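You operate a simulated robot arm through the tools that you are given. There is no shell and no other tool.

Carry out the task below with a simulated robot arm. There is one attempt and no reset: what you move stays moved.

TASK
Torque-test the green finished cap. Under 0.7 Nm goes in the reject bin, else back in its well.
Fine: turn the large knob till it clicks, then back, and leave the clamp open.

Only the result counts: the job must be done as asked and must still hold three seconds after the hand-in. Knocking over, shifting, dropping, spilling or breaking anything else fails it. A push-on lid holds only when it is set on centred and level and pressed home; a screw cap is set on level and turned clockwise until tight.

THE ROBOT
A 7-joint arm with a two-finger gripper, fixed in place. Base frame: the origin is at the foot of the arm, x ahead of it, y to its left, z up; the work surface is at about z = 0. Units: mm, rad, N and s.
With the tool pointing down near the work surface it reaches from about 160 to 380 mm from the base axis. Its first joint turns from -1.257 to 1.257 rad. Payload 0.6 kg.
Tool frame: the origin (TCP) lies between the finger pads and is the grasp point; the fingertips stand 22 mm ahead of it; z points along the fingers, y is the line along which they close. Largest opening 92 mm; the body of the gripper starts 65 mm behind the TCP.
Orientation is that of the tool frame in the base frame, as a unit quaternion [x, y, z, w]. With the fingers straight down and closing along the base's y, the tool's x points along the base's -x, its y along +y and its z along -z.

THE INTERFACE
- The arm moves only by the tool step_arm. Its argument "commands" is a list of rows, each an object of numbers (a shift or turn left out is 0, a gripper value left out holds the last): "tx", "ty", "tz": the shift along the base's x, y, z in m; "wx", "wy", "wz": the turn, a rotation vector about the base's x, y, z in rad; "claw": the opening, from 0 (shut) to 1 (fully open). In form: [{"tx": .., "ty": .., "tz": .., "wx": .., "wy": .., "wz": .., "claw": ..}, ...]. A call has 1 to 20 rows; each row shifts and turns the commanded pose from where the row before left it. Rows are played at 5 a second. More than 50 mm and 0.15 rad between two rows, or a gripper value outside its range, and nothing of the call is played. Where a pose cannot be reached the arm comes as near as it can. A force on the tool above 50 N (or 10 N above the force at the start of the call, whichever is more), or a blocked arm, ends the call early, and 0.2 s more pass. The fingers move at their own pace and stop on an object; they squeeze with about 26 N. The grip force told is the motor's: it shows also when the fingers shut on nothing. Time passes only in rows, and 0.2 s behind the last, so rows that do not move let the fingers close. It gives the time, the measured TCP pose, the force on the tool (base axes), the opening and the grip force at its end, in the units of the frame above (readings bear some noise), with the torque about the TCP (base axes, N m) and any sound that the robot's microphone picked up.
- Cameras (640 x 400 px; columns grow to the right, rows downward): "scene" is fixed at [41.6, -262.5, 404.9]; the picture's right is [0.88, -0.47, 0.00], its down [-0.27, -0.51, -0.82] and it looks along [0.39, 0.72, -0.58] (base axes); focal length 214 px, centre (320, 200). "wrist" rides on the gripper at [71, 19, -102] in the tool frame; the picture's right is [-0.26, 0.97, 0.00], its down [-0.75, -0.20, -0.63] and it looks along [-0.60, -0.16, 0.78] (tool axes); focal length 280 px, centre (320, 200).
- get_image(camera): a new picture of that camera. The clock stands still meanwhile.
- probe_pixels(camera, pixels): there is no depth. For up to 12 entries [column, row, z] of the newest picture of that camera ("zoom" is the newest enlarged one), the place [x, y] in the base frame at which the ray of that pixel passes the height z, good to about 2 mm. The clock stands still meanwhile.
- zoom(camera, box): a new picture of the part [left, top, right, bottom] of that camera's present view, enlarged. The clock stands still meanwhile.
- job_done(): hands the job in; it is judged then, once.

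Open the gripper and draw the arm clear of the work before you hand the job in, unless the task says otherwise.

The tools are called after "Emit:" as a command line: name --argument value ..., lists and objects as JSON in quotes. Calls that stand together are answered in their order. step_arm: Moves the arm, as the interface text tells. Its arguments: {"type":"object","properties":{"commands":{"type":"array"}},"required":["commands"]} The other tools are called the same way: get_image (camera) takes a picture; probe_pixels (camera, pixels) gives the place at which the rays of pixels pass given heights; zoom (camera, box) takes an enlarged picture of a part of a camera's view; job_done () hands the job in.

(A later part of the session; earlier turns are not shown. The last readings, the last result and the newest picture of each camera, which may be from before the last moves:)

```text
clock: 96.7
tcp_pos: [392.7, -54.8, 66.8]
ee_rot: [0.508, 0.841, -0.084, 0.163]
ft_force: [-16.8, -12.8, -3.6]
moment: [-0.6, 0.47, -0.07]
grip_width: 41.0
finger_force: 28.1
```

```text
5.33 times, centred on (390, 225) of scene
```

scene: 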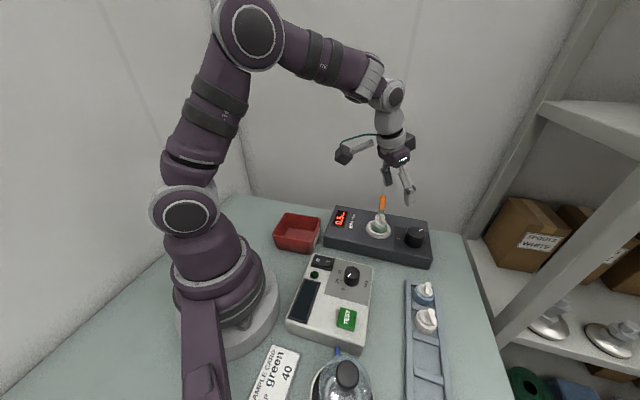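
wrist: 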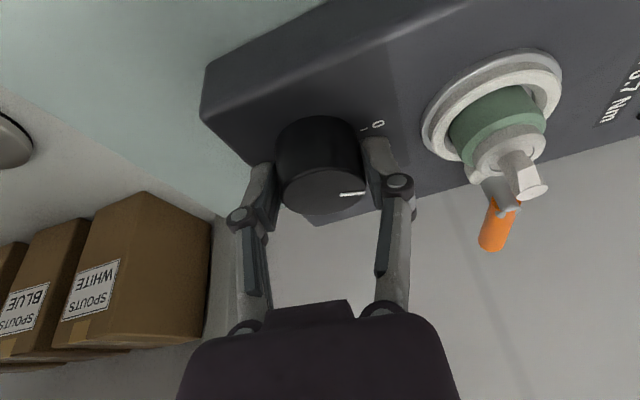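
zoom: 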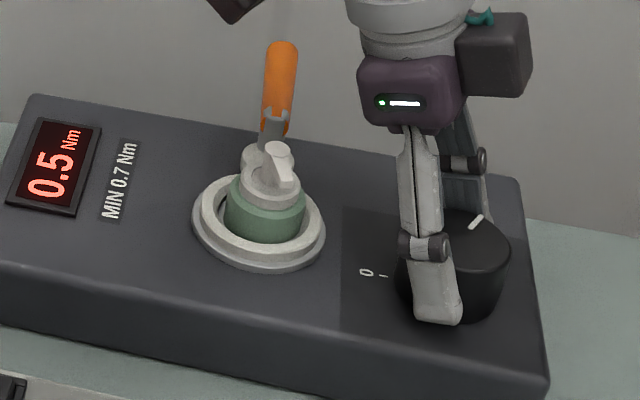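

I go on to the end of travel once more while listening.

Emit:
step_arm --commands '[{"wz": -0.05, "tx": -0.0001, "ty": -0.0001}, {"wz": -0.05, "tx": 0.0001}, {"wz": -0.05, "tx": 0.0001}]'

Emit:
step_arm --commands '[{"wz": -0.05, "tx": 0.0001}, {"wz": -0.05, "tx": 0.0001}]'

Emit:
zoom --camera "scene" --box '[330, 190, 450, 260]'

```text
clock: 97.5
tcp_pos: [393.5, -53.2, 68.2]
ee_rot: [0.569, 0.802, -0.094, 0.157]
ft_force: [28.8, -6.5, -17.0]
moment: [0.02, 0.33, 0.07]
grip_width: 41.3
finger_force: 28.6
```

```text
clock: 98.1
tcp_pos: [395.0, -54.4, 67.1]
ee_rot: [0.608, 0.772, -0.102, 0.151]
ft_force: [43.0, 13.0, -14.5]
moment: [0.74, 0.22, 0.18]
grip_width: 41.0
finger_force: 28.2
```

```text
5.33 times, centred on (390, 225) of scene
```

zoom: 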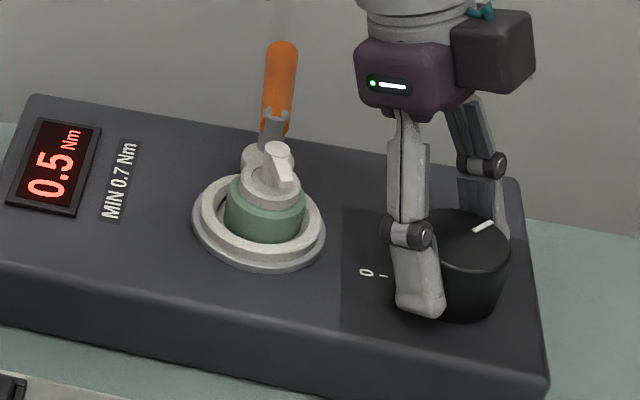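

Not yet at the stop. I relieve and turn the last bit.

Emit:
step_arm --commands '[{"tx": 0.0008, "ty": 0.0002}, {"wz": -0.04, "tx": 0.0002}, {"wz": -0.04, "tx": 0.0002}]'

Emit:
zoom --camera "wrist" --box '[220, 80, 440, 230]'

```text
clock: 98.9
tcp_pos: [393.1, -54.4, 66.6]
ee_rot: [0.64, 0.746, -0.109, 0.148]
ft_force: [20.7, 9.9, 0.3]
moment: [-0.2, -0.15, 0.71]
grip_width: 41.6
finger_force: 27.8
```

```text
2.67 times, centred on (330, 155) of wrist
```

zoom: 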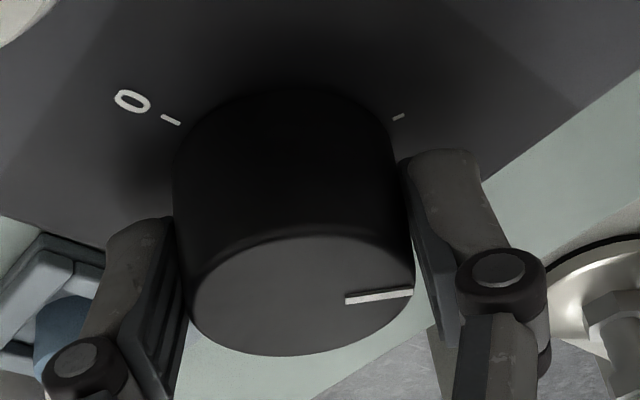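

At the stop again (0.6 N m), no click. I return the knob to 0 with a slightly smaller arc compensation, then I'll check that the clamp is really tight.

Emit:
step_arm --commands '[{"wz": 0.08, "tx": -0.0001, "ty": 0.0}, {"wz": 0.08, "tx": -0.0003, "ty": -0.0001}, {"wz": 0.08, "tx": -0.0003, "ty": -0.0001}, {"wz": 0.08, "tx": -0.0003, "ty": -0.0001}, {"wz": 0.08, "tx": -0.0003, "ty": -0.0002}, {"wz": 0.08, "tx": -0.0003, "ty": -0.0002}, {"wz": 0.08, "tx": -0.0002, "ty": -0.0002}]'

Emit:
step_arm --commands '[{"wz": 0.08, "tx": -0.0002, "ty": -0.0002}, {"wz": 0.08, "tx": -0.0002, "ty": -0.0003}, {"wz": 0.08, "tx": -0.0002, "ty": -0.0003}, {"wz": 0.08, "tx": -0.0001, "ty": -0.0003}, {"wz": 0.08, "tx": -0.0001, "ty": -0.0003}, {"wz": 0.08, "ty": -0.0003}]'

```text
clock: 100.5
tcp_pos: [392.6, -55.6, 66.8]
ee_rot: [0.408, 0.894, -0.064, 0.172]
ft_force: [23.9, 8.7, 8.3]
moment: [-0.56, -0.63, 0.04]
grip_width: 40.9
finger_force: 28.4
```

```text
clock: 101.9
tcp_pos: [390.7, -57.0, 68.2]
ee_rot: [0.183, 0.966, -0.022, 0.179]
ft_force: [-0.7, 16.8, 11.6]
moment: [0.08, -0.37, 0.07]
grip_width: 41.2
finger_force: 27.3
```

Loads stay moderate. I keep turning back toward 0.

Emit:
step_arm --commands '[{"wz": 0.08, "ty": 0.0}, {"wz": 0.08, "ty": -0.0003}, {"wz": 0.08, "ty": -0.0003}, {"wz": 0.08, "ty": -0.0003}, {"wz": 0.08, "ty": -0.0002}, {"wz": 0.08, "tx": 0.0001, "ty": -0.0003}]'

Emit:
step_arm --commands '[{"wz": 0.08, "tx": 0.0001, "ty": -0.0001}, {"wz": 0.08, "tx": 0.0001, "ty": -0.0002}, {"wz": 0.08, "tx": 0.0001, "ty": -0.0002}, {"wz": 0.08, "tx": 0.0002, "ty": -0.0002}, {"wz": 0.08, "tx": 0.0002, "ty": -0.0002}]'

Emit:
zoom --camera "scene" --box '[330, 190, 450, 260]'

```text
clock: 103.3
tcp_pos: [391.0, -57.7, 67.5]
ee_rot: [-0.05, 0.982, 0.021, 0.182]
ft_force: [-3.2, 7.2, -4.8]
moment: [-0.12, -0.18, 0.04]
grip_width: 40.9
finger_force: 28.0
```

```text
clock: 104.5
tcp_pos: [392.6, -59.5, 65.6]
ee_rot: [-0.244, 0.952, 0.056, 0.174]
ft_force: [11.0, -7.4, -13.9]
moment: [-0.64, 0.39, -0.04]
grip_width: 41.1
finger_force: 28.1
```

```text
5.33 times, centred on (390, 225) of scene
```

zoom: 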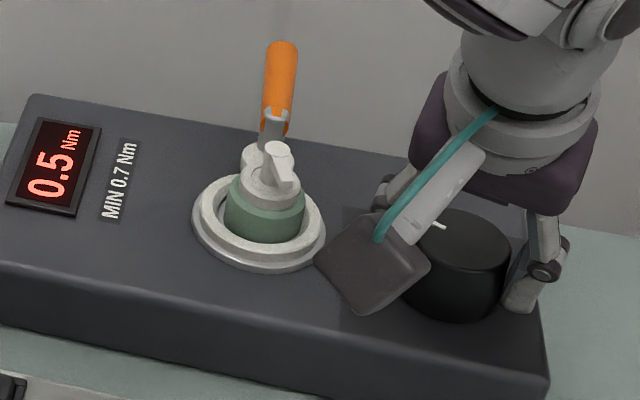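

Continuing to the zero stop.

Emit:
step_arm --commands '[{"wz": 0.08, "tx": 0.0002, "ty": -0.0003}, {"wz": 0.08, "tx": 0.0002, "ty": -0.0003}, {"wz": 0.08, "tx": 0.0002, "ty": -0.0002}, {"wz": 0.08, "tx": 0.0002, "ty": -0.0002}, {"wz": 0.06, "tx": 0.0002, "ty": -0.0002}]'

Emit:
step_arm --commands '[{"wz": 0.06, "tx": 0.0002, "ty": -0.0001}, {"wz": 0.06, "tx": 0.0002, "ty": -0.0001}, {}]'

Emit:
zoom --camera "wrist" --box '[230, 80, 430, 230]'

```text
clock: 105.7
tcp_pos: [392.9, -59.9, 66.6]
ee_rot: [-0.421, 0.888, 0.09, 0.16]
ft_force: [-12.3, 6.0, 7.5]
moment: [-0.26, 0.42, 0.03]
grip_width: 41.3
finger_force: 28.3
```

```text
clock: 106.5
tcp_pos: [393.6, -60.3, 65.4]
ee_rot: [-0.472, 0.862, 0.099, 0.154]
ft_force: [-2.7, 9.3, -7.3]
moment: [-0.25, 0.13, -0.47]
grip_width: 41.0
finger_force: 28.0
```

```text
2.67 times, centred on (330, 155) of wrist
```

zoom: 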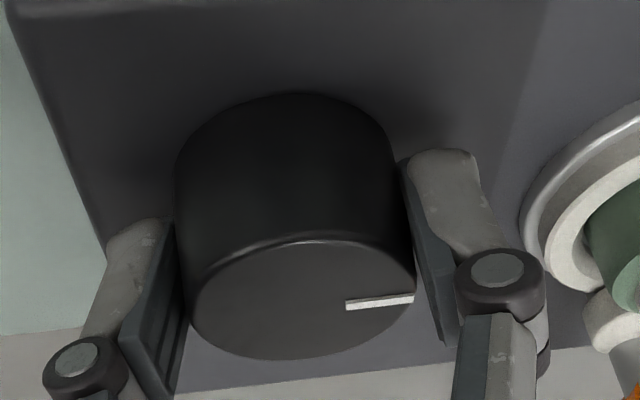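

Zero stop felt. I open, rotate back in place to the radial orientation, and rise clear.

Emit:
step_arm --commands '[{"claw": 0.5}, {"claw": 0.65}, {}, {"wz": -0.11, "tx": -0.0003, "ty": 0.0003}, {"wz": -0.11, "tx": -0.0003, "ty": 0.0003}, {"wz": -0.11, "tx": -0.0003, "ty": 0.0004}, {"wz": -0.11, "tx": -0.0003, "ty": 0.0004}, {"wz": -0.11, "tx": -0.0002, "ty": 0.0004}, {"wz": -0.11, "tx": -0.0002, "ty": 0.0004}, {"wz": -0.11, "tx": -0.0001, "ty": 0.0004}, {"wz": -0.11, "tx": -0.0001, "ty": 0.0005}, {"wz": -0.11, "ty": 0.0005}, {"wz": -0.11, "ty": 0.0005}, {"tz": 0.02}, {"tz": 0.02}, {"tz": 0.02}, {"tz": 0.02, "tx": -0.01, "ty": 0.01}, {}]'

Emit:
get_image --camera "wrist"

Emit:
zoom --camera "scene" --box '[330, 190, 450, 260]'

```text
clock: 110.3
tcp_pos: [383.2, -44.2, 148.8]
ee_rot: [0.048, 0.982, 0.002, 0.183]
ft_force: [0.5, 0.2, 0.0]
moment: [-0.02, 0.04, -0.01]
grip_width: 59.6
finger_force: 0.0
```

```text
taken
```

wrist: 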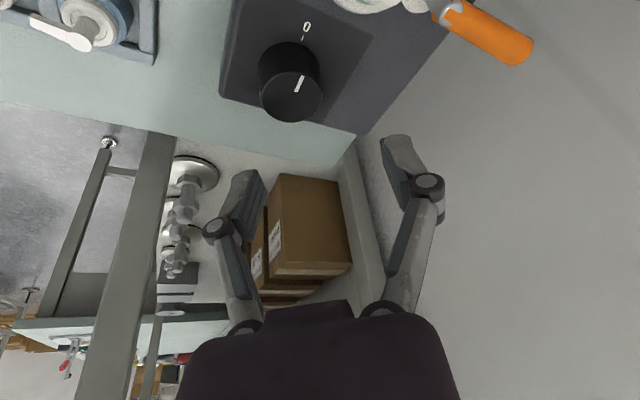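

```text
5.33 times, centred on (390, 225) of scene
```

zoom: 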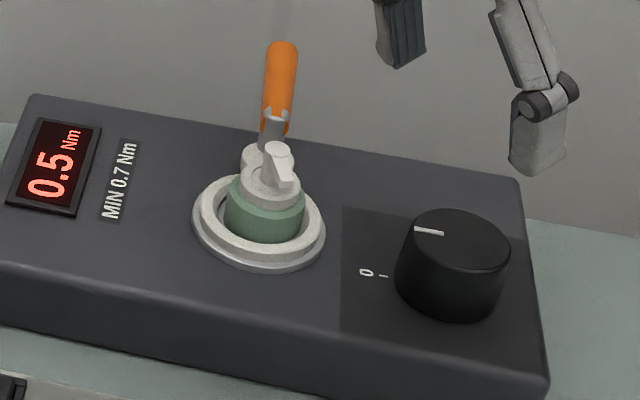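

The knob is at 0 again. Now I close the fingers and go to the lever's south-east side to test whether the clamp can be closed further.

Emit:
step_arm --commands '[{"claw": 0.0, "ty": 0.02}, {"ty": 0.02, "tx": 0.005}, {"ty": 0.02, "tx": 0.005}, {"ty": 0.006, "tx": 0.003}, {"tz": -0.02}, {"tz": -0.02}, {"tz": -0.015}, {}]'

Emit:
get_image --camera "wrist"

Emit:
zoom --camera "scene" --box '[340, 180, 430, 250]'

```text
clock: 112.1
tcp_pos: [393.9, 19.4, 92.3]
ee_rot: [0.048, 0.982, 0.003, 0.182]
ft_force: [0.1, -0.5, 0.5]
moment: [0.01, 0.02, 0.02]
grip_width: 0.0
finger_force: 25.7
```

```text
taken
```

wrist: 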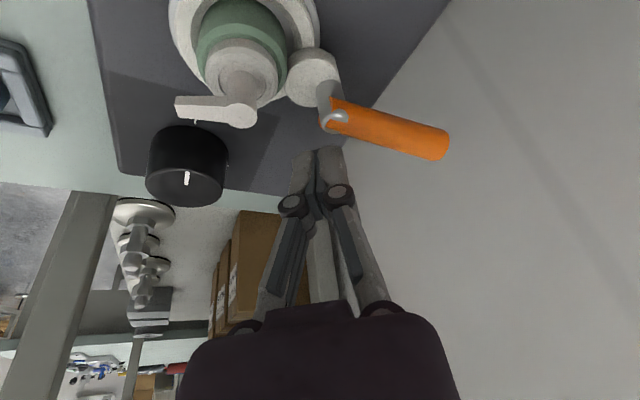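

```text
5.71 times, centred on (385, 215) of scene
```

zoom: 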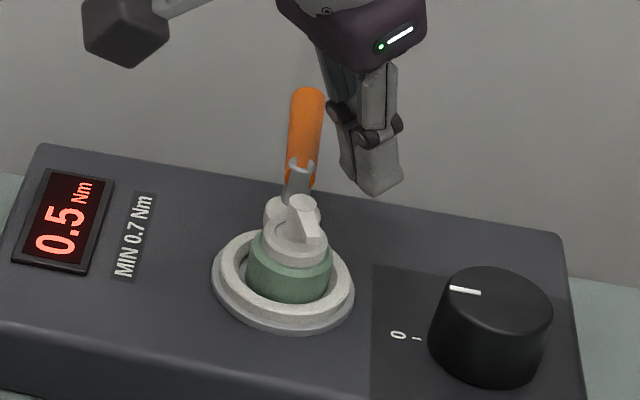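

I move out to a longer lever arm and push the lever toward +y in small steps.

Emit:
step_arm --commands '[{"tx": 0.005, "ty": 0.003}, {"tx": 0.004, "ty": 0.004}, {"ty": 0.004}, {"ty": 0.003}, {}]'

Emit:
step_arm --commands '[{"ty": 0.003}, {}]'

Emit:
step_arm --commands '[{"ty": 0.003}, {}]'

Emit:
get_image --camera "wrist"

```text
clock: 113.3
tcp_pos: [402.9, 32.9, 92.3]
ee_rot: [0.048, 0.982, 0.003, 0.183]
ft_force: [0.2, 0.4, 0.0]
moment: [0.01, -0.01, 0.03]
grip_width: 0.0
finger_force: 25.9
```

```text
clock: 113.9
tcp_pos: [402.8, 36.3, 91.8]
ee_rot: [0.048, 0.982, 0.001, 0.182]
ft_force: [0.4, 0.3, -1.0]
moment: [0.01, 0.01, -0.01]
grip_width: 0.1
finger_force: 25.8
```

```text
clock: 114.5
tcp_pos: [404.1, 38.1, 91.9]
ee_rot: [0.048, 0.982, 0.004, 0.182]
ft_force: [-0.1, -0.7, -0.4]
moment: [-0.03, 0.02, 0.01]
grip_width: 0.0
finger_force: 25.7
```

```text
taken
```

wrist: 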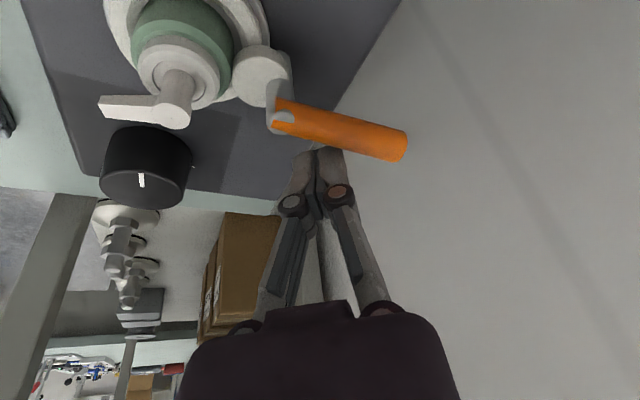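

No contact yet. I step on and watch force.

Emit:
step_arm --commands '[{"ty": 0.003}, {}]'

Emit:
step_arm --commands '[{"ty": 0.002}, {}]'

Emit:
step_arm --commands '[{"ty": 0.001, "tx": -0.0005}, {}]'

```text
clock: 115.1
tcp_pos: [403.4, 41.1, 92.6]
ee_rot: [0.049, 0.982, 0.002, 0.183]
ft_force: [0.6, -2.9, -1.2]
moment: [-0.02, 0.0, 0.02]
grip_width: 0.0
finger_force: 25.9
```

```text
clock: 115.7
tcp_pos: [403.2, 42.7, 93.3]
ee_rot: [0.05, 0.982, 0.002, 0.185]
ft_force: [6.9, -22.1, 4.3]
moment: [-0.3, -0.14, -0.12]
grip_width: 0.1
finger_force: 25.8
```

```text
clock: 116.3
tcp_pos: [404.0, 43.8, 93.8]
ee_rot: [0.05, 0.981, 0.002, 0.185]
ft_force: [36.6, -29.5, -9.2]
moment: [-0.6, -0.59, -0.42]
grip_width: 0.0
finger_force: 25.9
```

Force reached 47 N on a longer arm; I check if the lever moved.

Emit:
zoom --camera "scene" --box '[340, 180, 430, 250]'

Emit:
zoom --camera "wrist" --box '[80, 0, 420, 180]'

Emit:
step_arm --commands '[{"ty": 0.0008, "tx": -0.0008}, {}]'

Emit:
zoom --camera "scene" --box '[340, 180, 430, 250]'

```text
5.71 times, centred on (385, 215) of scene
```

zoom: 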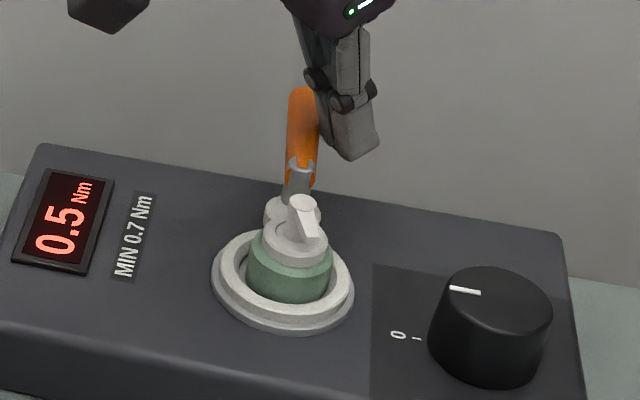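

```text
1.88 times, centred on (250, 90) of wrist
```

zoom: 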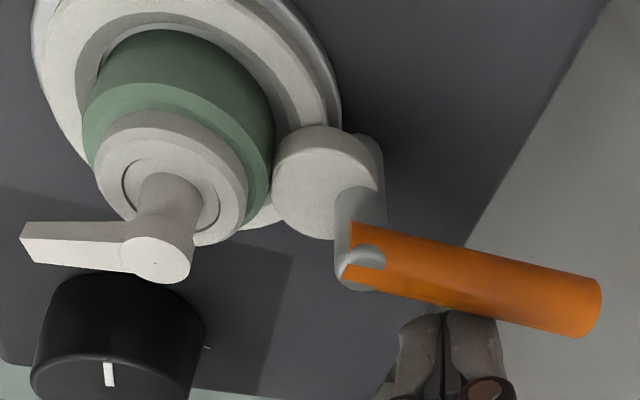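

```text
clock: 116.9
tcp_pos: [402.2, 44.1, 93.9]
ee_rot: [0.051, 0.981, 0.0, 0.186]
ft_force: [37.7, -34.6, 0.8]
moment: [-0.63, -0.62, -0.45]
grip_width: 0.1
finger_force: 25.9
```

```text
5.71 times, centred on (385, 215) of scene
```

zoom: 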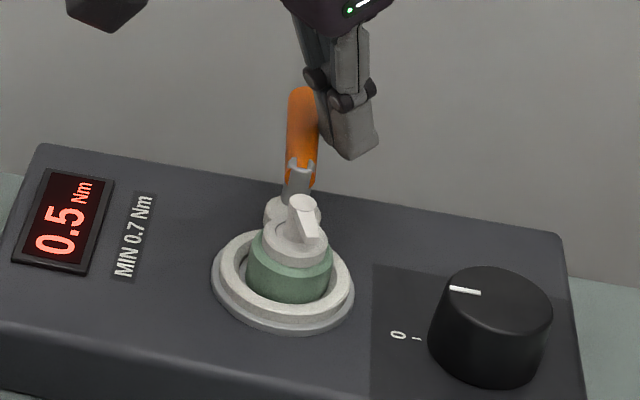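

The lever barely moves under ~50 N on the longer arm: it is fully closed. I back off, and repeat the test once more, this time turning faster through the click point.

Emit:
step_arm --commands '[{"tx": 0.002, "ty": -0.006}, {"ty": -0.008}, {"tz": 0.02, "ty": -0.01}, {"tz": 0.025, "ty": -0.015}, {"ty": -0.02, "tx": -0.004, "claw": 0.66}, {"ty": -0.02, "tx": -0.004}, {"ty": -0.022, "tx": -0.004}, {}, {}]'

Emit:
get_image --camera "wrist"

Emit:
zoom --camera "scene" --box '[340, 180, 430, 250]'

```text
clock: 118.9
tcp_pos: [393.3, -54.8, 137.6]
ee_rot: [0.048, 0.982, 0.003, 0.182]
ft_force: [0.9, 0.3, 0.3]
moment: [-0.04, -0.02, -0.01]
grip_width: 60.6
finger_force: 0.1
```

```text
taken
```

wrist: 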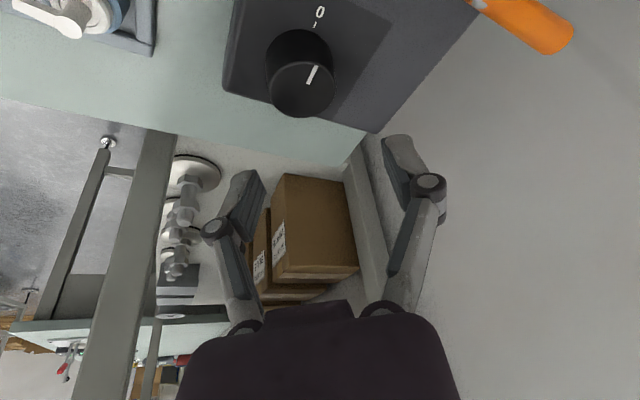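

```text
5.71 times, centred on (385, 215) of scene
```

zoom: 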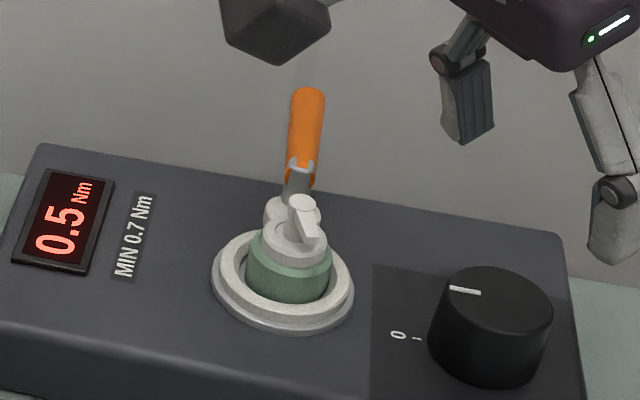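

Lever unchanged. I descend around the knob and rotate in place (open) to yaw ≈ +0.95.

Emit:
step_arm --commands '[{"tx": -0.001, "ty": -0.002, "tz": -0.014}, {"tz": -0.014}, {"tz": -0.014}, {"tz": -0.014}, {"tz": -0.013}, {}]'

Emit:
step_arm --commands '[{"wz": 0.105, "ty": -0.0004}, {"wz": 0.105, "ty": -0.0004}, {"wz": 0.105, "ty": -0.0004}, {"wz": 0.105, "ty": -0.0004, "tx": 0.0001}, {"wz": 0.105, "ty": -0.0004, "tx": 0.0001}, {"wz": 0.105, "ty": -0.0004, "tx": 0.0002}, {"wz": 0.105, "ty": -0.0003, "tx": 0.0003}, {"wz": 0.105, "ty": -0.0003, "tx": 0.0003}, {"wz": 0.105, "ty": -0.0003, "tx": 0.0003}, {"wz": 0.105, "ty": -0.0003, "tx": 0.0003}, {}]'

Emit:
step_arm --commands '[{"claw": 0.46}, {"claw": 0.0}, {}, {}, {}]'

```text
clock: 120.3
tcp_pos: [393.1, -57.8, 66.5]
ee_rot: [0.048, 0.982, 0.003, 0.183]
ft_force: [0.4, 0.1, 0.4]
moment: [-0.01, 0.03, 0.01]
grip_width: 60.5
finger_force: 0.0
```

```text
clock: 122.7
tcp_pos: [393.0, -58.8, 68.8]
ee_rot: [-0.452, 0.873, 0.095, 0.155]
ft_force: [0.4, 0.4, -0.2]
moment: [0.02, -0.02, -0.01]
grip_width: 60.6
finger_force: 0.1
```

```text
clock: 123.9
tcp_pos: [393.6, -59.6, 68.6]
ee_rot: [-0.45, 0.874, 0.093, 0.156]
ft_force: [19.6, -15.4, -8.5]
moment: [-0.24, -0.5, -0.05]
grip_width: 41.0
finger_force: 28.3
```

Gripped at zero. I turn clockwise faster (0.1 rad per row).

Emit:
step_arm --commands '[{"wz": -0.1, "tx": -0.0001, "ty": 0.0}, {"wz": -0.1, "tx": -0.0003, "ty": 0.0003}, {"wz": -0.1, "tx": -0.0003, "ty": 0.0003}, {"wz": -0.1, "tx": -0.0002, "ty": 0.0003}, {"wz": -0.1, "tx": -0.0002, "ty": 0.0004}]'

Emit:
step_arm --commands '[{"wz": -0.1, "tx": 0.0, "ty": 0.0003}, {"wz": -0.1, "tx": -0.0001, "ty": 0.0004}, {"wz": -0.1, "tx": -0.0001, "ty": 0.0004}, {"wz": -0.1, "tx": 0.0, "ty": 0.0004}, {"wz": -0.1, "tx": 0.0, "ty": 0.0004}]'

Emit:
zoom --camera "scene" --box '[330, 190, 450, 260]'

```text
clock: 125.1
tcp_pos: [392.0, -59.0, 67.8]
ee_rot: [-0.219, 0.959, 0.052, 0.175]
ft_force: [6.8, -13.9, 5.4]
moment: [-0.47, -0.69, -0.08]
grip_width: 41.1
finger_force: 28.6
```

```text
clock: 126.3
tcp_pos: [390.8, -57.3, 68.2]
ee_rot: [0.024, 0.983, 0.007, 0.182]
ft_force: [-5.0, -14.7, 2.3]
moment: [-0.66, -0.07, -0.04]
grip_width: 40.9
finger_force: 27.8
```

```text
5.33 times, centred on (390, 225) of scene
```

zoom: 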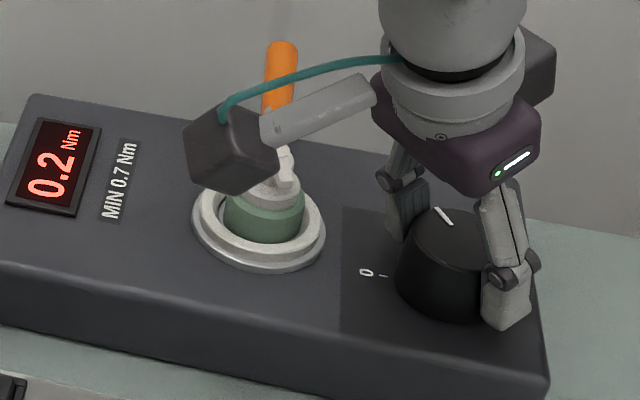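

0.2 Nm at 1.0 rad. I continue through the tick quickly.

Emit:
step_arm --commands '[{"wz": -0.1, "tx": 0.0, "ty": 0.0002}, {"wz": -0.1, "tx": 0.0001, "ty": 0.0004}, {"wz": -0.1, "tx": 0.0001, "ty": 0.0004}, {"wz": -0.1, "tx": 0.0001, "ty": 0.0004}]'

Emit:
step_arm --commands '[{"wz": -0.12, "tx": 0.0002, "ty": 0.0003}, {"wz": -0.12, "tx": 0.0002, "ty": 0.0004}, {"wz": -0.12, "tx": 0.0003, "ty": 0.0004}, {"wz": -0.12, "tx": 0.0003, "ty": 0.0003}, {"wz": -0.12, "tx": 0.0004, "ty": 0.0003}]'

Emit:
zoom --camera "scene" --box '[330, 190, 450, 260]'

```text
clock: 127.3
tcp_pos: [391.9, -55.1, 68.5]
ee_rot: [0.22, 0.958, -0.03, 0.179]
ft_force: [-15.1, -19.2, -10.4]
moment: [-0.66, -0.31, -0.08]
grip_width: 41.0
finger_force: 28.2
```

```text
clock: 128.5
tcp_pos: [393.0, -55.5, 66.8]
ee_rot: [0.493, 0.851, -0.08, 0.165]
ft_force: [-32.0, -10.0, 19.2]
moment: [-0.29, 0.97, -0.12]
grip_width: 41.1
finger_force: 28.2
```

```text
5.33 times, centred on (390, 225) of scene
```

zoom: 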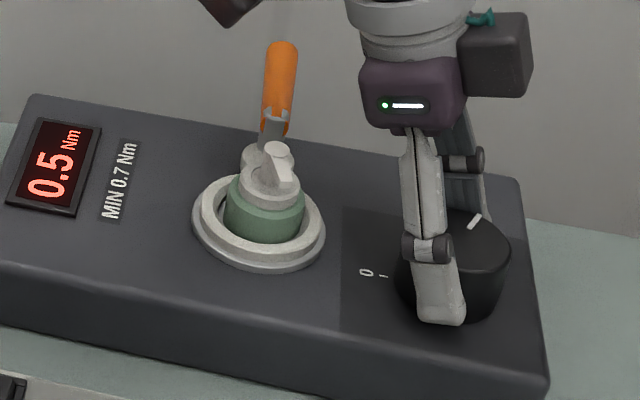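

Repeatable 0.5 Nm, still no click reported. I turn the knob back to 0 again.

Emit:
step_arm --commands '[{"wz": 0.1, "tx": -0.0007, "ty": -0.0003}, {"wz": 0.1, "tx": -0.0003, "ty": -0.0002}, {"wz": 0.1, "tx": -0.0003, "ty": -0.0003}, {"wz": 0.1, "tx": -0.0003, "ty": -0.0003}, {"wz": 0.1, "tx": -0.0002, "ty": -0.0003}, {"wz": 0.1, "tx": -0.0002, "ty": -0.0003}]'

Emit:
step_arm --commands '[{"wz": 0.1, "tx": -0.0001, "ty": -0.0004}, {"wz": 0.1, "tx": -0.0001, "ty": -0.0004}, {"wz": 0.1, "tx": -0.0001, "ty": -0.0004}, {"wz": 0.1, "tx": 0.0, "ty": -0.0004}, {"wz": 0.1, "tx": 0.0, "ty": -0.0004}, {"wz": 0.1, "tx": 0.0, "ty": -0.0004}]'

Emit:
step_arm --commands '[{"wz": 0.1, "tx": 0.0001, "ty": -0.0003}, {"wz": 0.1, "tx": 0.0001, "ty": -0.0003}, {"wz": 0.1, "tx": 0.0001, "ty": -0.0003}, {"wz": 0.1, "tx": 0.0002, "ty": -0.0003}, {"wz": 0.1, "tx": 0.0002, "ty": -0.0003}, {"wz": 0.1, "tx": 0.0002, "ty": -0.0002}]'

Emit:
zoom --camera "scene" --box '[330, 190, 450, 260]'

```text
clock: 129.9
tcp_pos: [391.6, -55.4, 69.3]
ee_rot: [0.217, 0.958, -0.029, 0.183]
ft_force: [6.6, -11.1, -11.1]
moment: [-0.13, 0.28, -0.07]
grip_width: 41.1
finger_force: 27.6
```

```text
clock: 131.3
tcp_pos: [390.4, -58.9, 68.4]
ee_rot: [-0.075, 0.98, 0.024, 0.181]
ft_force: [-7.4, -17.1, 16.7]
moment: [-0.47, -0.13, -0.06]
grip_width: 41.3
finger_force: 28.5
```

```text
clock: 132.7
tcp_pos: [393.8, -60.3, 68.6]
ee_rot: [-0.361, 0.914, 0.078, 0.165]
ft_force: [23.3, -24.0, -17.3]
moment: [-0.73, 0.19, -0.15]
grip_width: 41.1
finger_force: 28.6
```

```text
5.33 times, centred on (390, 225) of scene
```

zoom: 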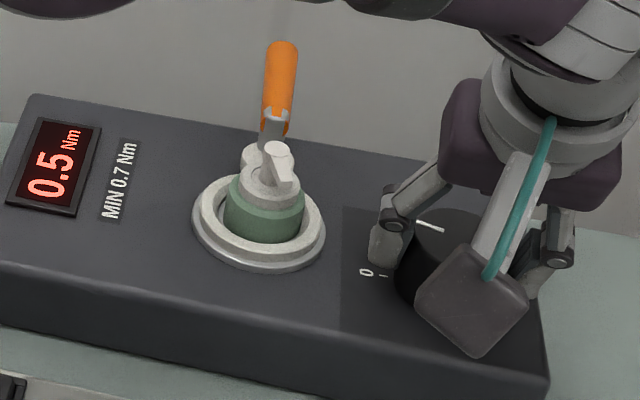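

Almost at 0; I finish to the zero stop, then release and go round to rise clear.

Emit:
step_arm --commands '[{"wz": 0.07, "tx": 0.0004, "ty": -0.0005}, {"wz": 0.07, "tx": 0.0002, "ty": -0.0002}, {"wz": 0.06, "tx": 0.0002, "ty": -0.0002}, {}]'

Emit:
step_arm --commands '[{"claw": 0.5}, {"claw": 0.65}, {}, {"wz": -0.11, "tx": -0.0003, "ty": 0.0003}, {"wz": -0.11, "tx": -0.0003, "ty": 0.0003}, {"wz": -0.11, "tx": -0.0003, "ty": 0.0004}, {"wz": -0.11, "tx": -0.0003, "ty": 0.0004}, {"wz": -0.11, "tx": -0.0002, "ty": 0.0004}, {"wz": -0.11, "tx": -0.0002, "ty": 0.0004}, {"wz": -0.11, "tx": -0.0001, "ty": 0.0004}, {"wz": -0.11, "tx": -0.0001, "ty": 0.0005}, {"wz": -0.11, "ty": 0.0005}, {"tz": 0.02}, {"tz": 0.02}, {"tz": 0.02}, {"tz": 0.01}, {}]'

Emit:
zoom --camera "scene" --box '[330, 190, 450, 260]'

Emit:
get_image --camera "wrist"

```text
clock: 133.7
tcp_pos: [394.0, -59.5, 68.5]
ee_rot: [-0.452, 0.873, 0.095, 0.159]
ft_force: [-0.7, -10.2, 16.6]
moment: [0.06, -0.35, -0.01]
grip_width: 41.2
finger_force: 28.0
```

```text
clock: 137.3
tcp_pos: [389.8, -56.7, 138.2]
ee_rot: [0.018, 0.983, 0.008, 0.183]
ft_force: [-0.3, 0.0, 0.4]
moment: [-0.03, -0.01, 0.0]
grip_width: 59.8
finger_force: 0.1
```

```text
5.33 times, centred on (390, 225) of scene
```

zoom: 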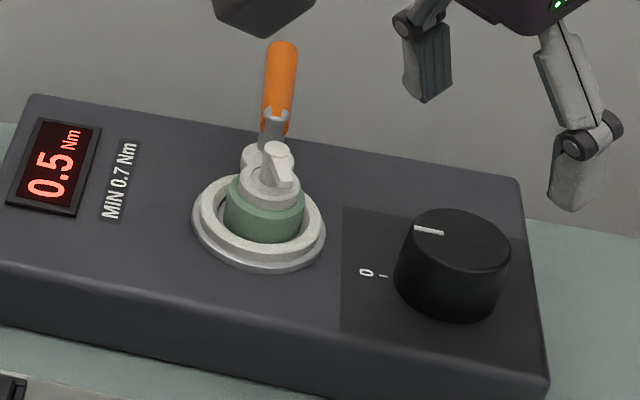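

```text
taken
```

wrist: 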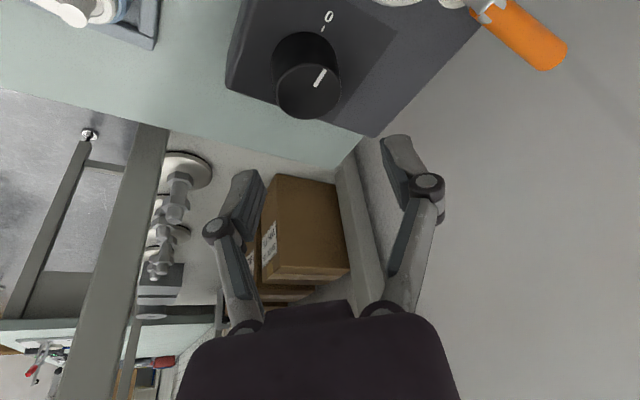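

I compare the pointer with its original place using the same 10× zoom as before.

Emit:
zoom --camera "scene" --box '[390, 215, 440, 255]'

```text
10.00 times, centred on (415, 235) of scene
```

zoom: 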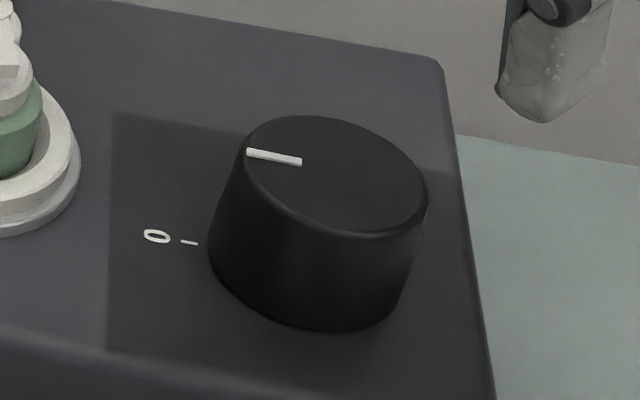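

The pointer is exactly back at its original place. Next I go to the lever's far side with closed fingers to open the clamp.

Emit:
step_arm --commands '[{"tx": -0.008, "ty": 0.026, "claw": 0.0}, {"tx": -0.006, "ty": 0.026}, {"tx": -0.004, "ty": 0.026, "wz": 0.05}, {"ty": 0.026, "wz": 0.05}, {"ty": 0.025, "wz": 0.05}, {}, {}]'

Emit:
get_image --camera "wrist"

Emit:
zoom --camera "scene" --box '[340, 150, 440, 250]'

```text
clock: 138.9
tcp_pos: [373.8, 73.8, 135.6]
ee_rot: [-0.055, 0.982, 0.021, 0.18]
ft_force: [0.0, 0.6, -0.2]
moment: [0.0, -0.03, -0.01]
grip_width: 0.0
finger_force: 26.2
```

```text
taken
```

wrist: 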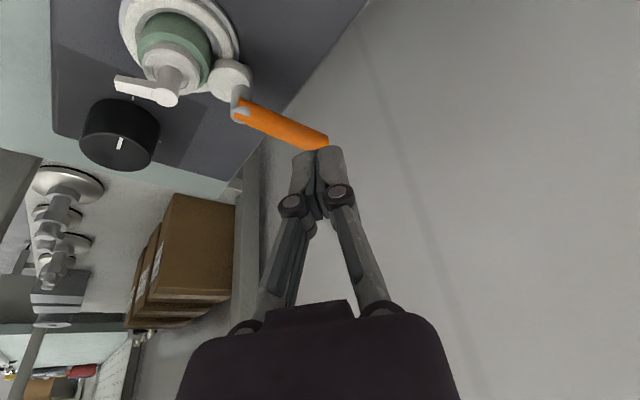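

```text
4.00 times, centred on (390, 200) of scene
```

zoom: 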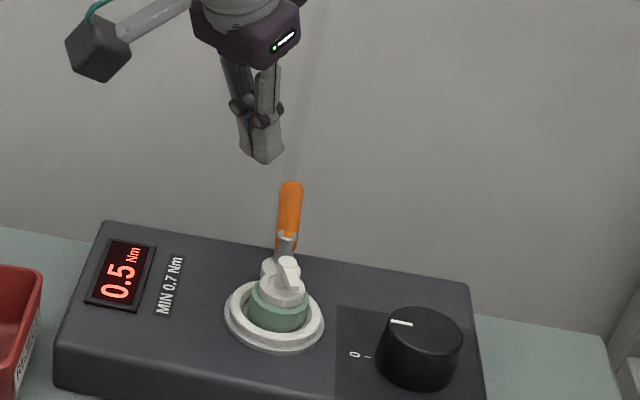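

I shift 3 mm further from the lever and descend on its far side.

Emit:
step_arm --commands '[{"tx": -0.002, "ty": 0.003}, {"tz": -0.015}, {"tz": -0.015}, {"tz": -0.013}, {}]'

Emit:
zoom --camera "wrist" --box '[100, 30, 400, 220]'

```text
clock: 140.1
tcp_pos: [370.7, 75.2, 93.7]
ee_rot: [-0.055, 0.982, 0.022, 0.181]
ft_force: [-0.7, 0.0, 0.2]
moment: [0.01, 0.0, 0.02]
grip_width: 0.1
finger_force: 26.0
```

```text
2.11 times, centred on (250, 125) of wrist
```

zoom: 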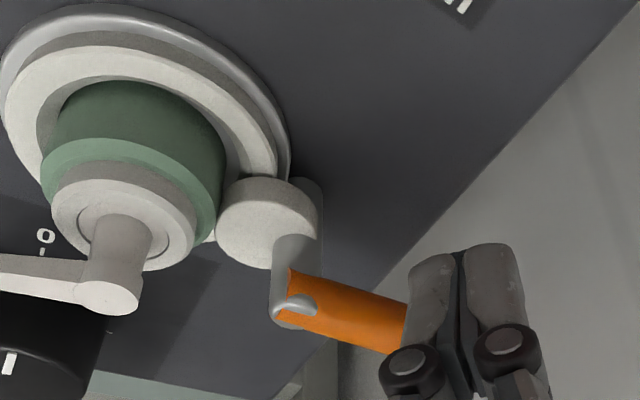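

The fingers are behind the lever; I sweep it clockwise back along its arc.

Emit:
step_arm --commands '[{"tx": 0.0015, "ty": -0.0035}, {"tx": 0.0015, "ty": -0.0035}, {"tx": 0.0027, "ty": -0.0017}, {"tx": 0.0027, "ty": -0.0017}, {"tx": 0.0027, "ty": -0.0017}, {"tx": 0.0027, "ty": -0.0017}, {"tx": 0.0026, "ty": -0.0017}]'

Emit:
zoom --camera "scene" --box '[340, 170, 440, 250]'

```text
clock: 141.7
tcp_pos: [386.3, 58.4, 94.8]
ee_rot: [-0.055, 0.982, 0.022, 0.182]
ft_force: [-0.5, 1.5, 0.4]
moment: [-0.02, 0.01, -0.01]
grip_width: 0.0
finger_force: 26.3
```

```text
5.00 times, centred on (390, 210) of scene
```

zoom: 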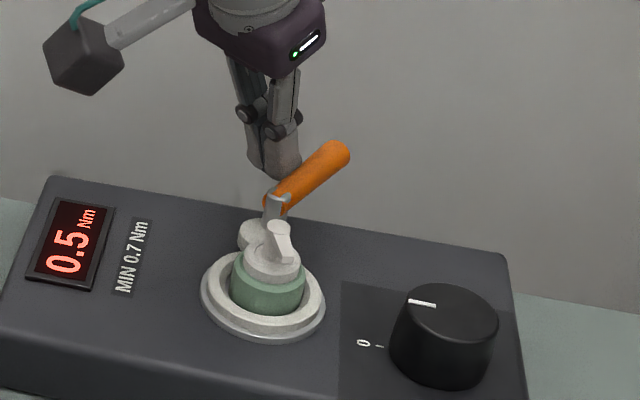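

The lever opens easily. I continue the sweep to its original position.

Emit:
step_arm --commands '[{"tx": 0.0026, "ty": -0.0036}, {"tx": 0.0026, "ty": -0.0036}, {"tx": 0.0026, "ty": -0.0036}, {"tx": 0.0013, "ty": -0.0036}, {"tx": 0.0013, "ty": -0.0036}, {"tx": 0.0012, "ty": -0.0036}, {"ty": -0.0035}]'

Emit:
zoom --camera "scene" --box '[340, 170, 440, 250]'

```text
clock: 143.3
tcp_pos: [398.0, 34.8, 94.4]
ee_rot: [-0.055, 0.982, 0.021, 0.181]
ft_force: [0.5, 1.4, 0.2]
moment: [0.05, 0.03, 0.03]
grip_width: 0.0
finger_force: 26.4
```

```text
5.00 times, centred on (390, 210) of scene
```

zoom: 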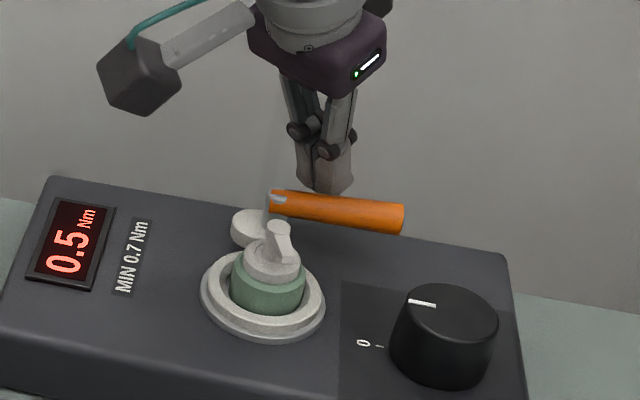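

Nearly back. A few more mm, feeling for its stop.

Emit:
step_arm --commands '[{"ty": -0.003}, {"ty": -0.002}, {}]'

Emit:
step_arm --commands '[{"ty": -0.002}, {}]'

Emit:
zoom --camera "scene" --box '[340, 170, 440, 250]'

```text
clock: 144.1
tcp_pos: [399.2, 30.4, 96.0]
ee_rot: [-0.056, 0.981, 0.024, 0.182]
ft_force: [6.4, 15.6, 1.0]
moment: [0.29, -0.12, 0.09]
grip_width: 0.1
finger_force: 26.2
```

```text
clock: 144.7
tcp_pos: [399.1, 30.1, 95.7]
ee_rot: [-0.058, 0.981, 0.025, 0.183]
ft_force: [12.9, 33.8, 3.9]
moment: [0.58, -0.28, 0.16]
grip_width: 0.0
finger_force: 26.3
```

```text
5.00 times, centred on (390, 210) of scene
```

zoom: 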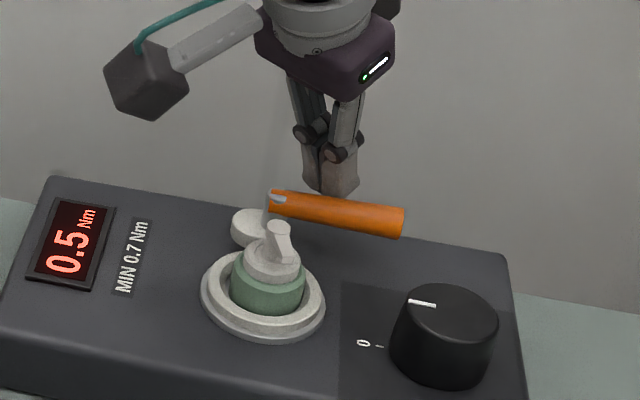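

The clamp is fully open (stop felt, lever as originally). To be sure the 0.5 Nm reading really came from a clamped test, I'll turn the knob once with the clamp open and compare.

Emit:
step_arm --commands '[{"ty": 0.006}, {"tz": 0.02, "ty": 0.002}, {"tz": 0.025}, {"ty": -0.025, "tx": -0.003, "claw": 0.66}, {"ty": -0.025, "tx": -0.002}, {"ty": -0.025, "tx": -0.002}, {"ty": -0.02, "tx": -0.001}, {}, {}]'

Emit:
zoom --camera "wrist" --box '[210, 0, 410, 160]'

```text
clock: 146.7
tcp_pos: [392.1, -59.3, 139.7]
ee_rot: [-0.056, 0.981, 0.022, 0.182]
ft_force: [0.6, -0.1, -0.1]
moment: [-0.01, 0.02, -0.01]
grip_width: 60.6
finger_force: 0.1
```

```text
2.50 times, centred on (310, 80) of wrist
```

zoom: 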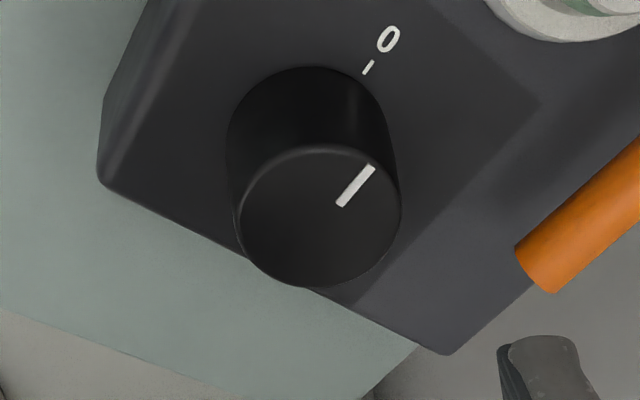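

I descend and grip the knob directly, and turn only ~1.2 rad to see whether the display ramps with the clamp open.

Emit:
step_arm --commands '[{"tx": -0.0005, "ty": 0.001, "tz": -0.014}, {"tz": -0.014}, {"tz": -0.014}, {"tz": -0.014}, {"tz": -0.014}, {}, {"claw": 0.46}, {"claw": 0.0}, {}, {}, {}]'

```text
clock: 149.1
tcp_pos: [388.8, -58.6, 70.9]
ee_rot: [-0.054, 0.982, 0.021, 0.181]
ft_force: [3.9, -7.6, -8.5]
moment: [-0.31, -0.14, -0.02]
grip_width: 41.7
finger_force: 27.7
```

Emit:
step_arm --commands '[{"wz": -0.1, "tx": 0.0001, "ty": 0.0003}, {"wz": -0.1, "ty": 0.0004}, {"wz": -0.1, "tx": 0.0001, "ty": 0.0004}, {"wz": -0.1, "tx": 0.0001, "ty": 0.0004}, {"wz": -0.1, "tx": 0.0002, "ty": 0.0004}, {"wz": -0.1, "tx": 0.0002, "ty": 0.0004}]'

Emit:
zoom --camera "scene" --box '[330, 190, 450, 260]'

Emit:
step_arm --commands '[{"wz": -0.1, "tx": 0.0002, "ty": 0.0002}, {"wz": -0.1, "tx": 0.0002, "ty": 0.0003}, {"wz": -0.1, "tx": 0.0003, "ty": 0.0003}, {"wz": -0.1, "tx": 0.0003, "ty": 0.0003}, {"wz": -0.1, "tx": 0.0003, "ty": 0.0002}]'

Emit:
zoom --camera "scene" --box '[330, 190, 450, 260]'

```text
clock: 150.5
tcp_pos: [391.6, -56.3, 68.9]
ee_rot: [0.238, 0.954, -0.033, 0.181]
ft_force: [-7.2, 0.8, 14.1]
moment: [-0.24, 0.44, -0.02]
grip_width: 41.1
finger_force: 28.0
```

```text
5.33 times, centred on (390, 225) of scene
```

zoom: 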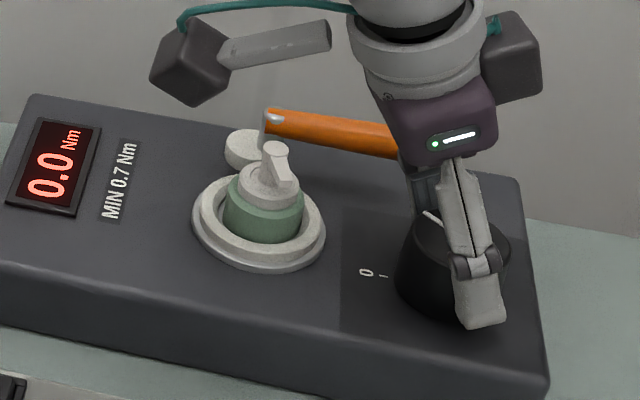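

```text
clock: 151.7
tcp_pos: [393.6, -53.3, 71.3]
ee_rot: [0.466, 0.866, -0.076, 0.166]
ft_force: [17.1, -4.7, -20.9]
moment: [-0.18, 0.17, 0.05]
grip_width: 41.3
finger_force: 28.1
```

```text
5.33 times, centred on (390, 225) of scene
```

zoom: 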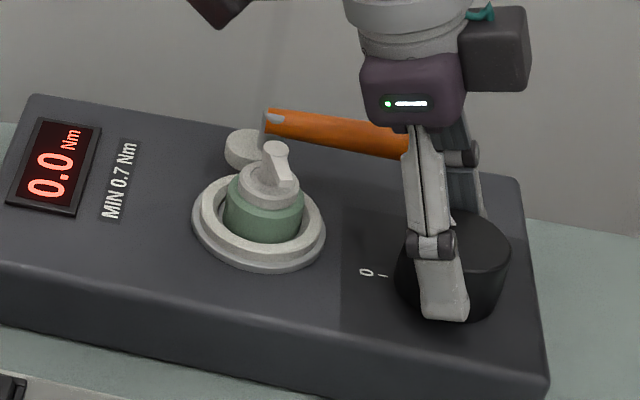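

With the clamp open the display stays 0.0, so the clamped 0.5 Nm reading was genuine: below 0.7, reject. I turn the knob back to 0.

Emit:
step_arm --commands '[{"wz": 0.1, "tx": -0.0001, "ty": -0.0001, "tz": -0.0004}, {"wz": 0.1, "tx": -0.0003, "ty": -0.0003}, {"wz": 0.1, "tx": -0.0003, "ty": -0.0003}, {"wz": 0.1, "tx": -0.0002, "ty": -0.0003}, {"wz": 0.1, "tx": -0.0002, "ty": -0.0003}, {"wz": 0.1, "tx": -0.0002, "ty": -0.0003}]'

Emit:
step_arm --commands '[{"wz": 0.1, "tx": -0.0001, "ty": -0.0004}, {"wz": 0.1, "tx": -0.0001, "ty": -0.0004}, {"wz": 0.1, "tx": -0.0001, "ty": -0.0004}, {"wz": 0.1, "tx": 0.0, "ty": -0.0004}, {"wz": 0.08, "tx": 0.0, "ty": -0.0003}, {}]'

Emit:
zoom --camera "scene" --box '[390, 215, 440, 255]'

```text
clock: 153.1
tcp_pos: [390.9, -56.2, 71.0]
ee_rot: [0.188, 0.965, -0.022, 0.183]
ft_force: [5.4, 10.3, 3.3]
moment: [-0.1, 0.43, 0.06]
grip_width: 41.3
finger_force: 28.3
```

```text
clock: 154.5
tcp_pos: [391.1, -57.9, 69.9]
ee_rot: [-0.047, 0.982, 0.021, 0.183]
ft_force: [14.3, 15.2, -12.0]
moment: [-0.19, -0.68, 0.06]
grip_width: 41.0
finger_force: 28.3
```

```text
10.00 times, centred on (415, 235) of scene
```

zoom: 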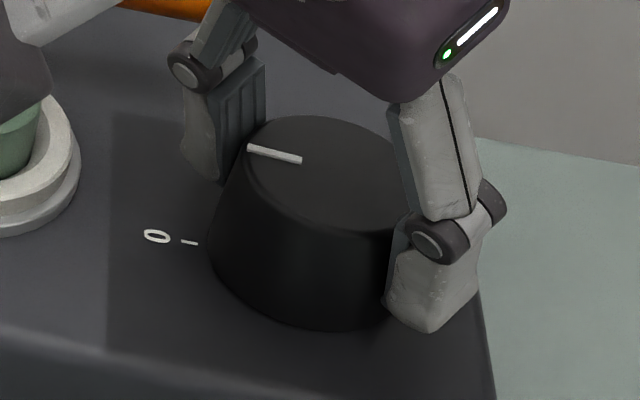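

Pointer is a few degrees short of 0; I turn a little more to the stop.

Emit:
step_arm --commands '[{"wz": 0.05, "tx": 0.0002, "ty": 0.0}, {"wz": 0.04, "ty": -0.0001}, {}]'

Emit:
zoom --camera "scene" --box '[390, 215, 440, 255]'

```text
clock: 155.3
tcp_pos: [391.1, -59.5, 69.6]
ee_rot: [-0.091, 0.979, 0.028, 0.179]
ft_force: [-4.0, 16.3, 6.1]
moment: [-0.18, 0.47, 0.08]
grip_width: 41.0
finger_force: 27.8
```

```text
10.00 times, centred on (415, 235) of scene
```

zoom: 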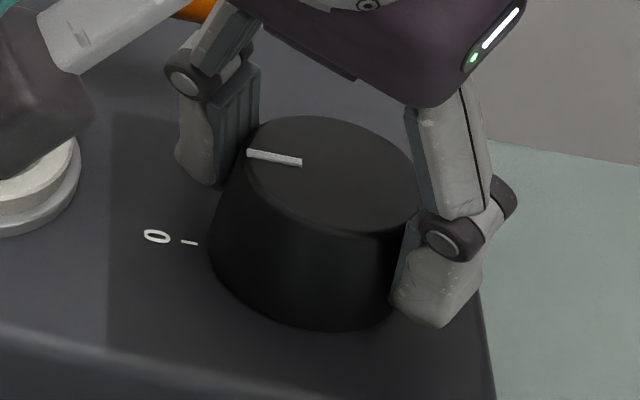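

The pointer matches its original place. I release the knob, rise, set the tool vertical again and move over the nest.

Emit:
step_arm --commands '[{"claw": 0.5}, {"claw": 0.62}, {}, {"tz": 0.02}, {"tz": 0.02}, {"tz": 0.02}, {"tz": 0.015}, {"tx": -0.014, "ty": 0.015, "wx": -0.0297, "wy": 0.1176}, {"tx": -0.014, "ty": 0.015, "wx": -0.0297, "wy": 0.1176}, {"tx": -0.014, "ty": 0.015, "wx": -0.0297, "wy": 0.1176}, {"ty": 0.011, "wz": 0.11}, {"ty": 0.01, "wz": 0.11}, {"wz": 0.11}, {"wz": 0.11}, {"wz": 0.11}, {}, {}]'

Emit:
get_image --camera "wrist"

Emit:
zoom --camera "scene" --box '[330, 170, 450, 260]'

```text
clock: 158.9
tcp_pos: [348.7, 6.7, 143.7]
ee_rot: [-0.359, 0.933, 0.001, 0.002]
ft_force: [0.1, -0.1, 0.2]
moment: [-0.01, 0.01, 0.0]
grip_width: 57.1
finger_force: 0.1
```

```text
taken
```

wrist: 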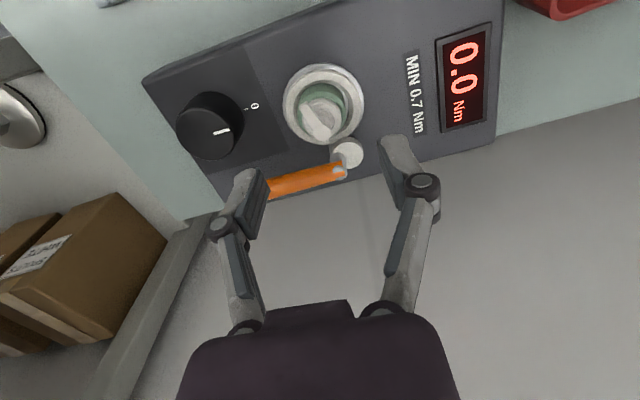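

```text
4.44 times, centred on (390, 215) of scene
```

zoom: 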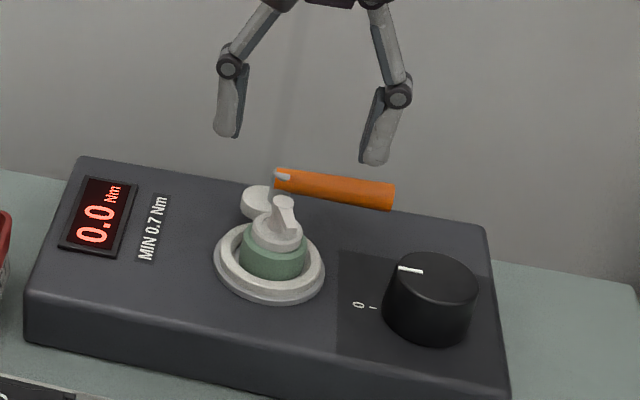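

Everything is in its starting state apart from the cap in the nest. I zoom to find the cap's exact position.

Emit:
zoom --camera "wrist" --box '[270, 50, 380, 160]'

```text
3.64 times, centred on (325, 105) of wrist
```

zoom: 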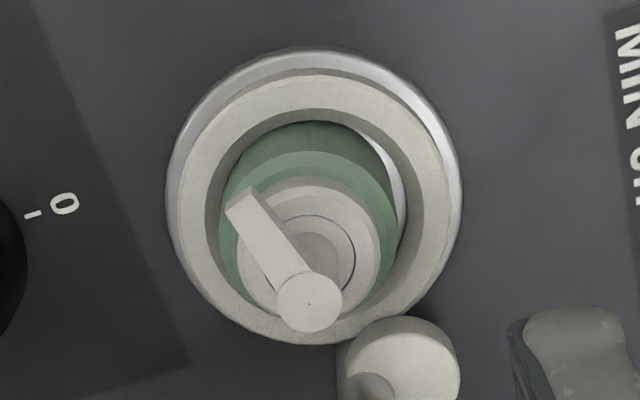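

Collar centre at zoom (309,247), stem top (309,303); I probe these heights.

Emit:
probe_pixels --camera "zoom" --pixels '[[309, 247, 66], [309, 303, 88], [309, 225, 60], [318, 205, 47], [229, 197, 88]]'

```text
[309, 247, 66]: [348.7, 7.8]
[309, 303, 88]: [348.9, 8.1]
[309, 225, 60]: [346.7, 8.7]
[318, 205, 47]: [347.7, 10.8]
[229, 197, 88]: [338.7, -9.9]
```

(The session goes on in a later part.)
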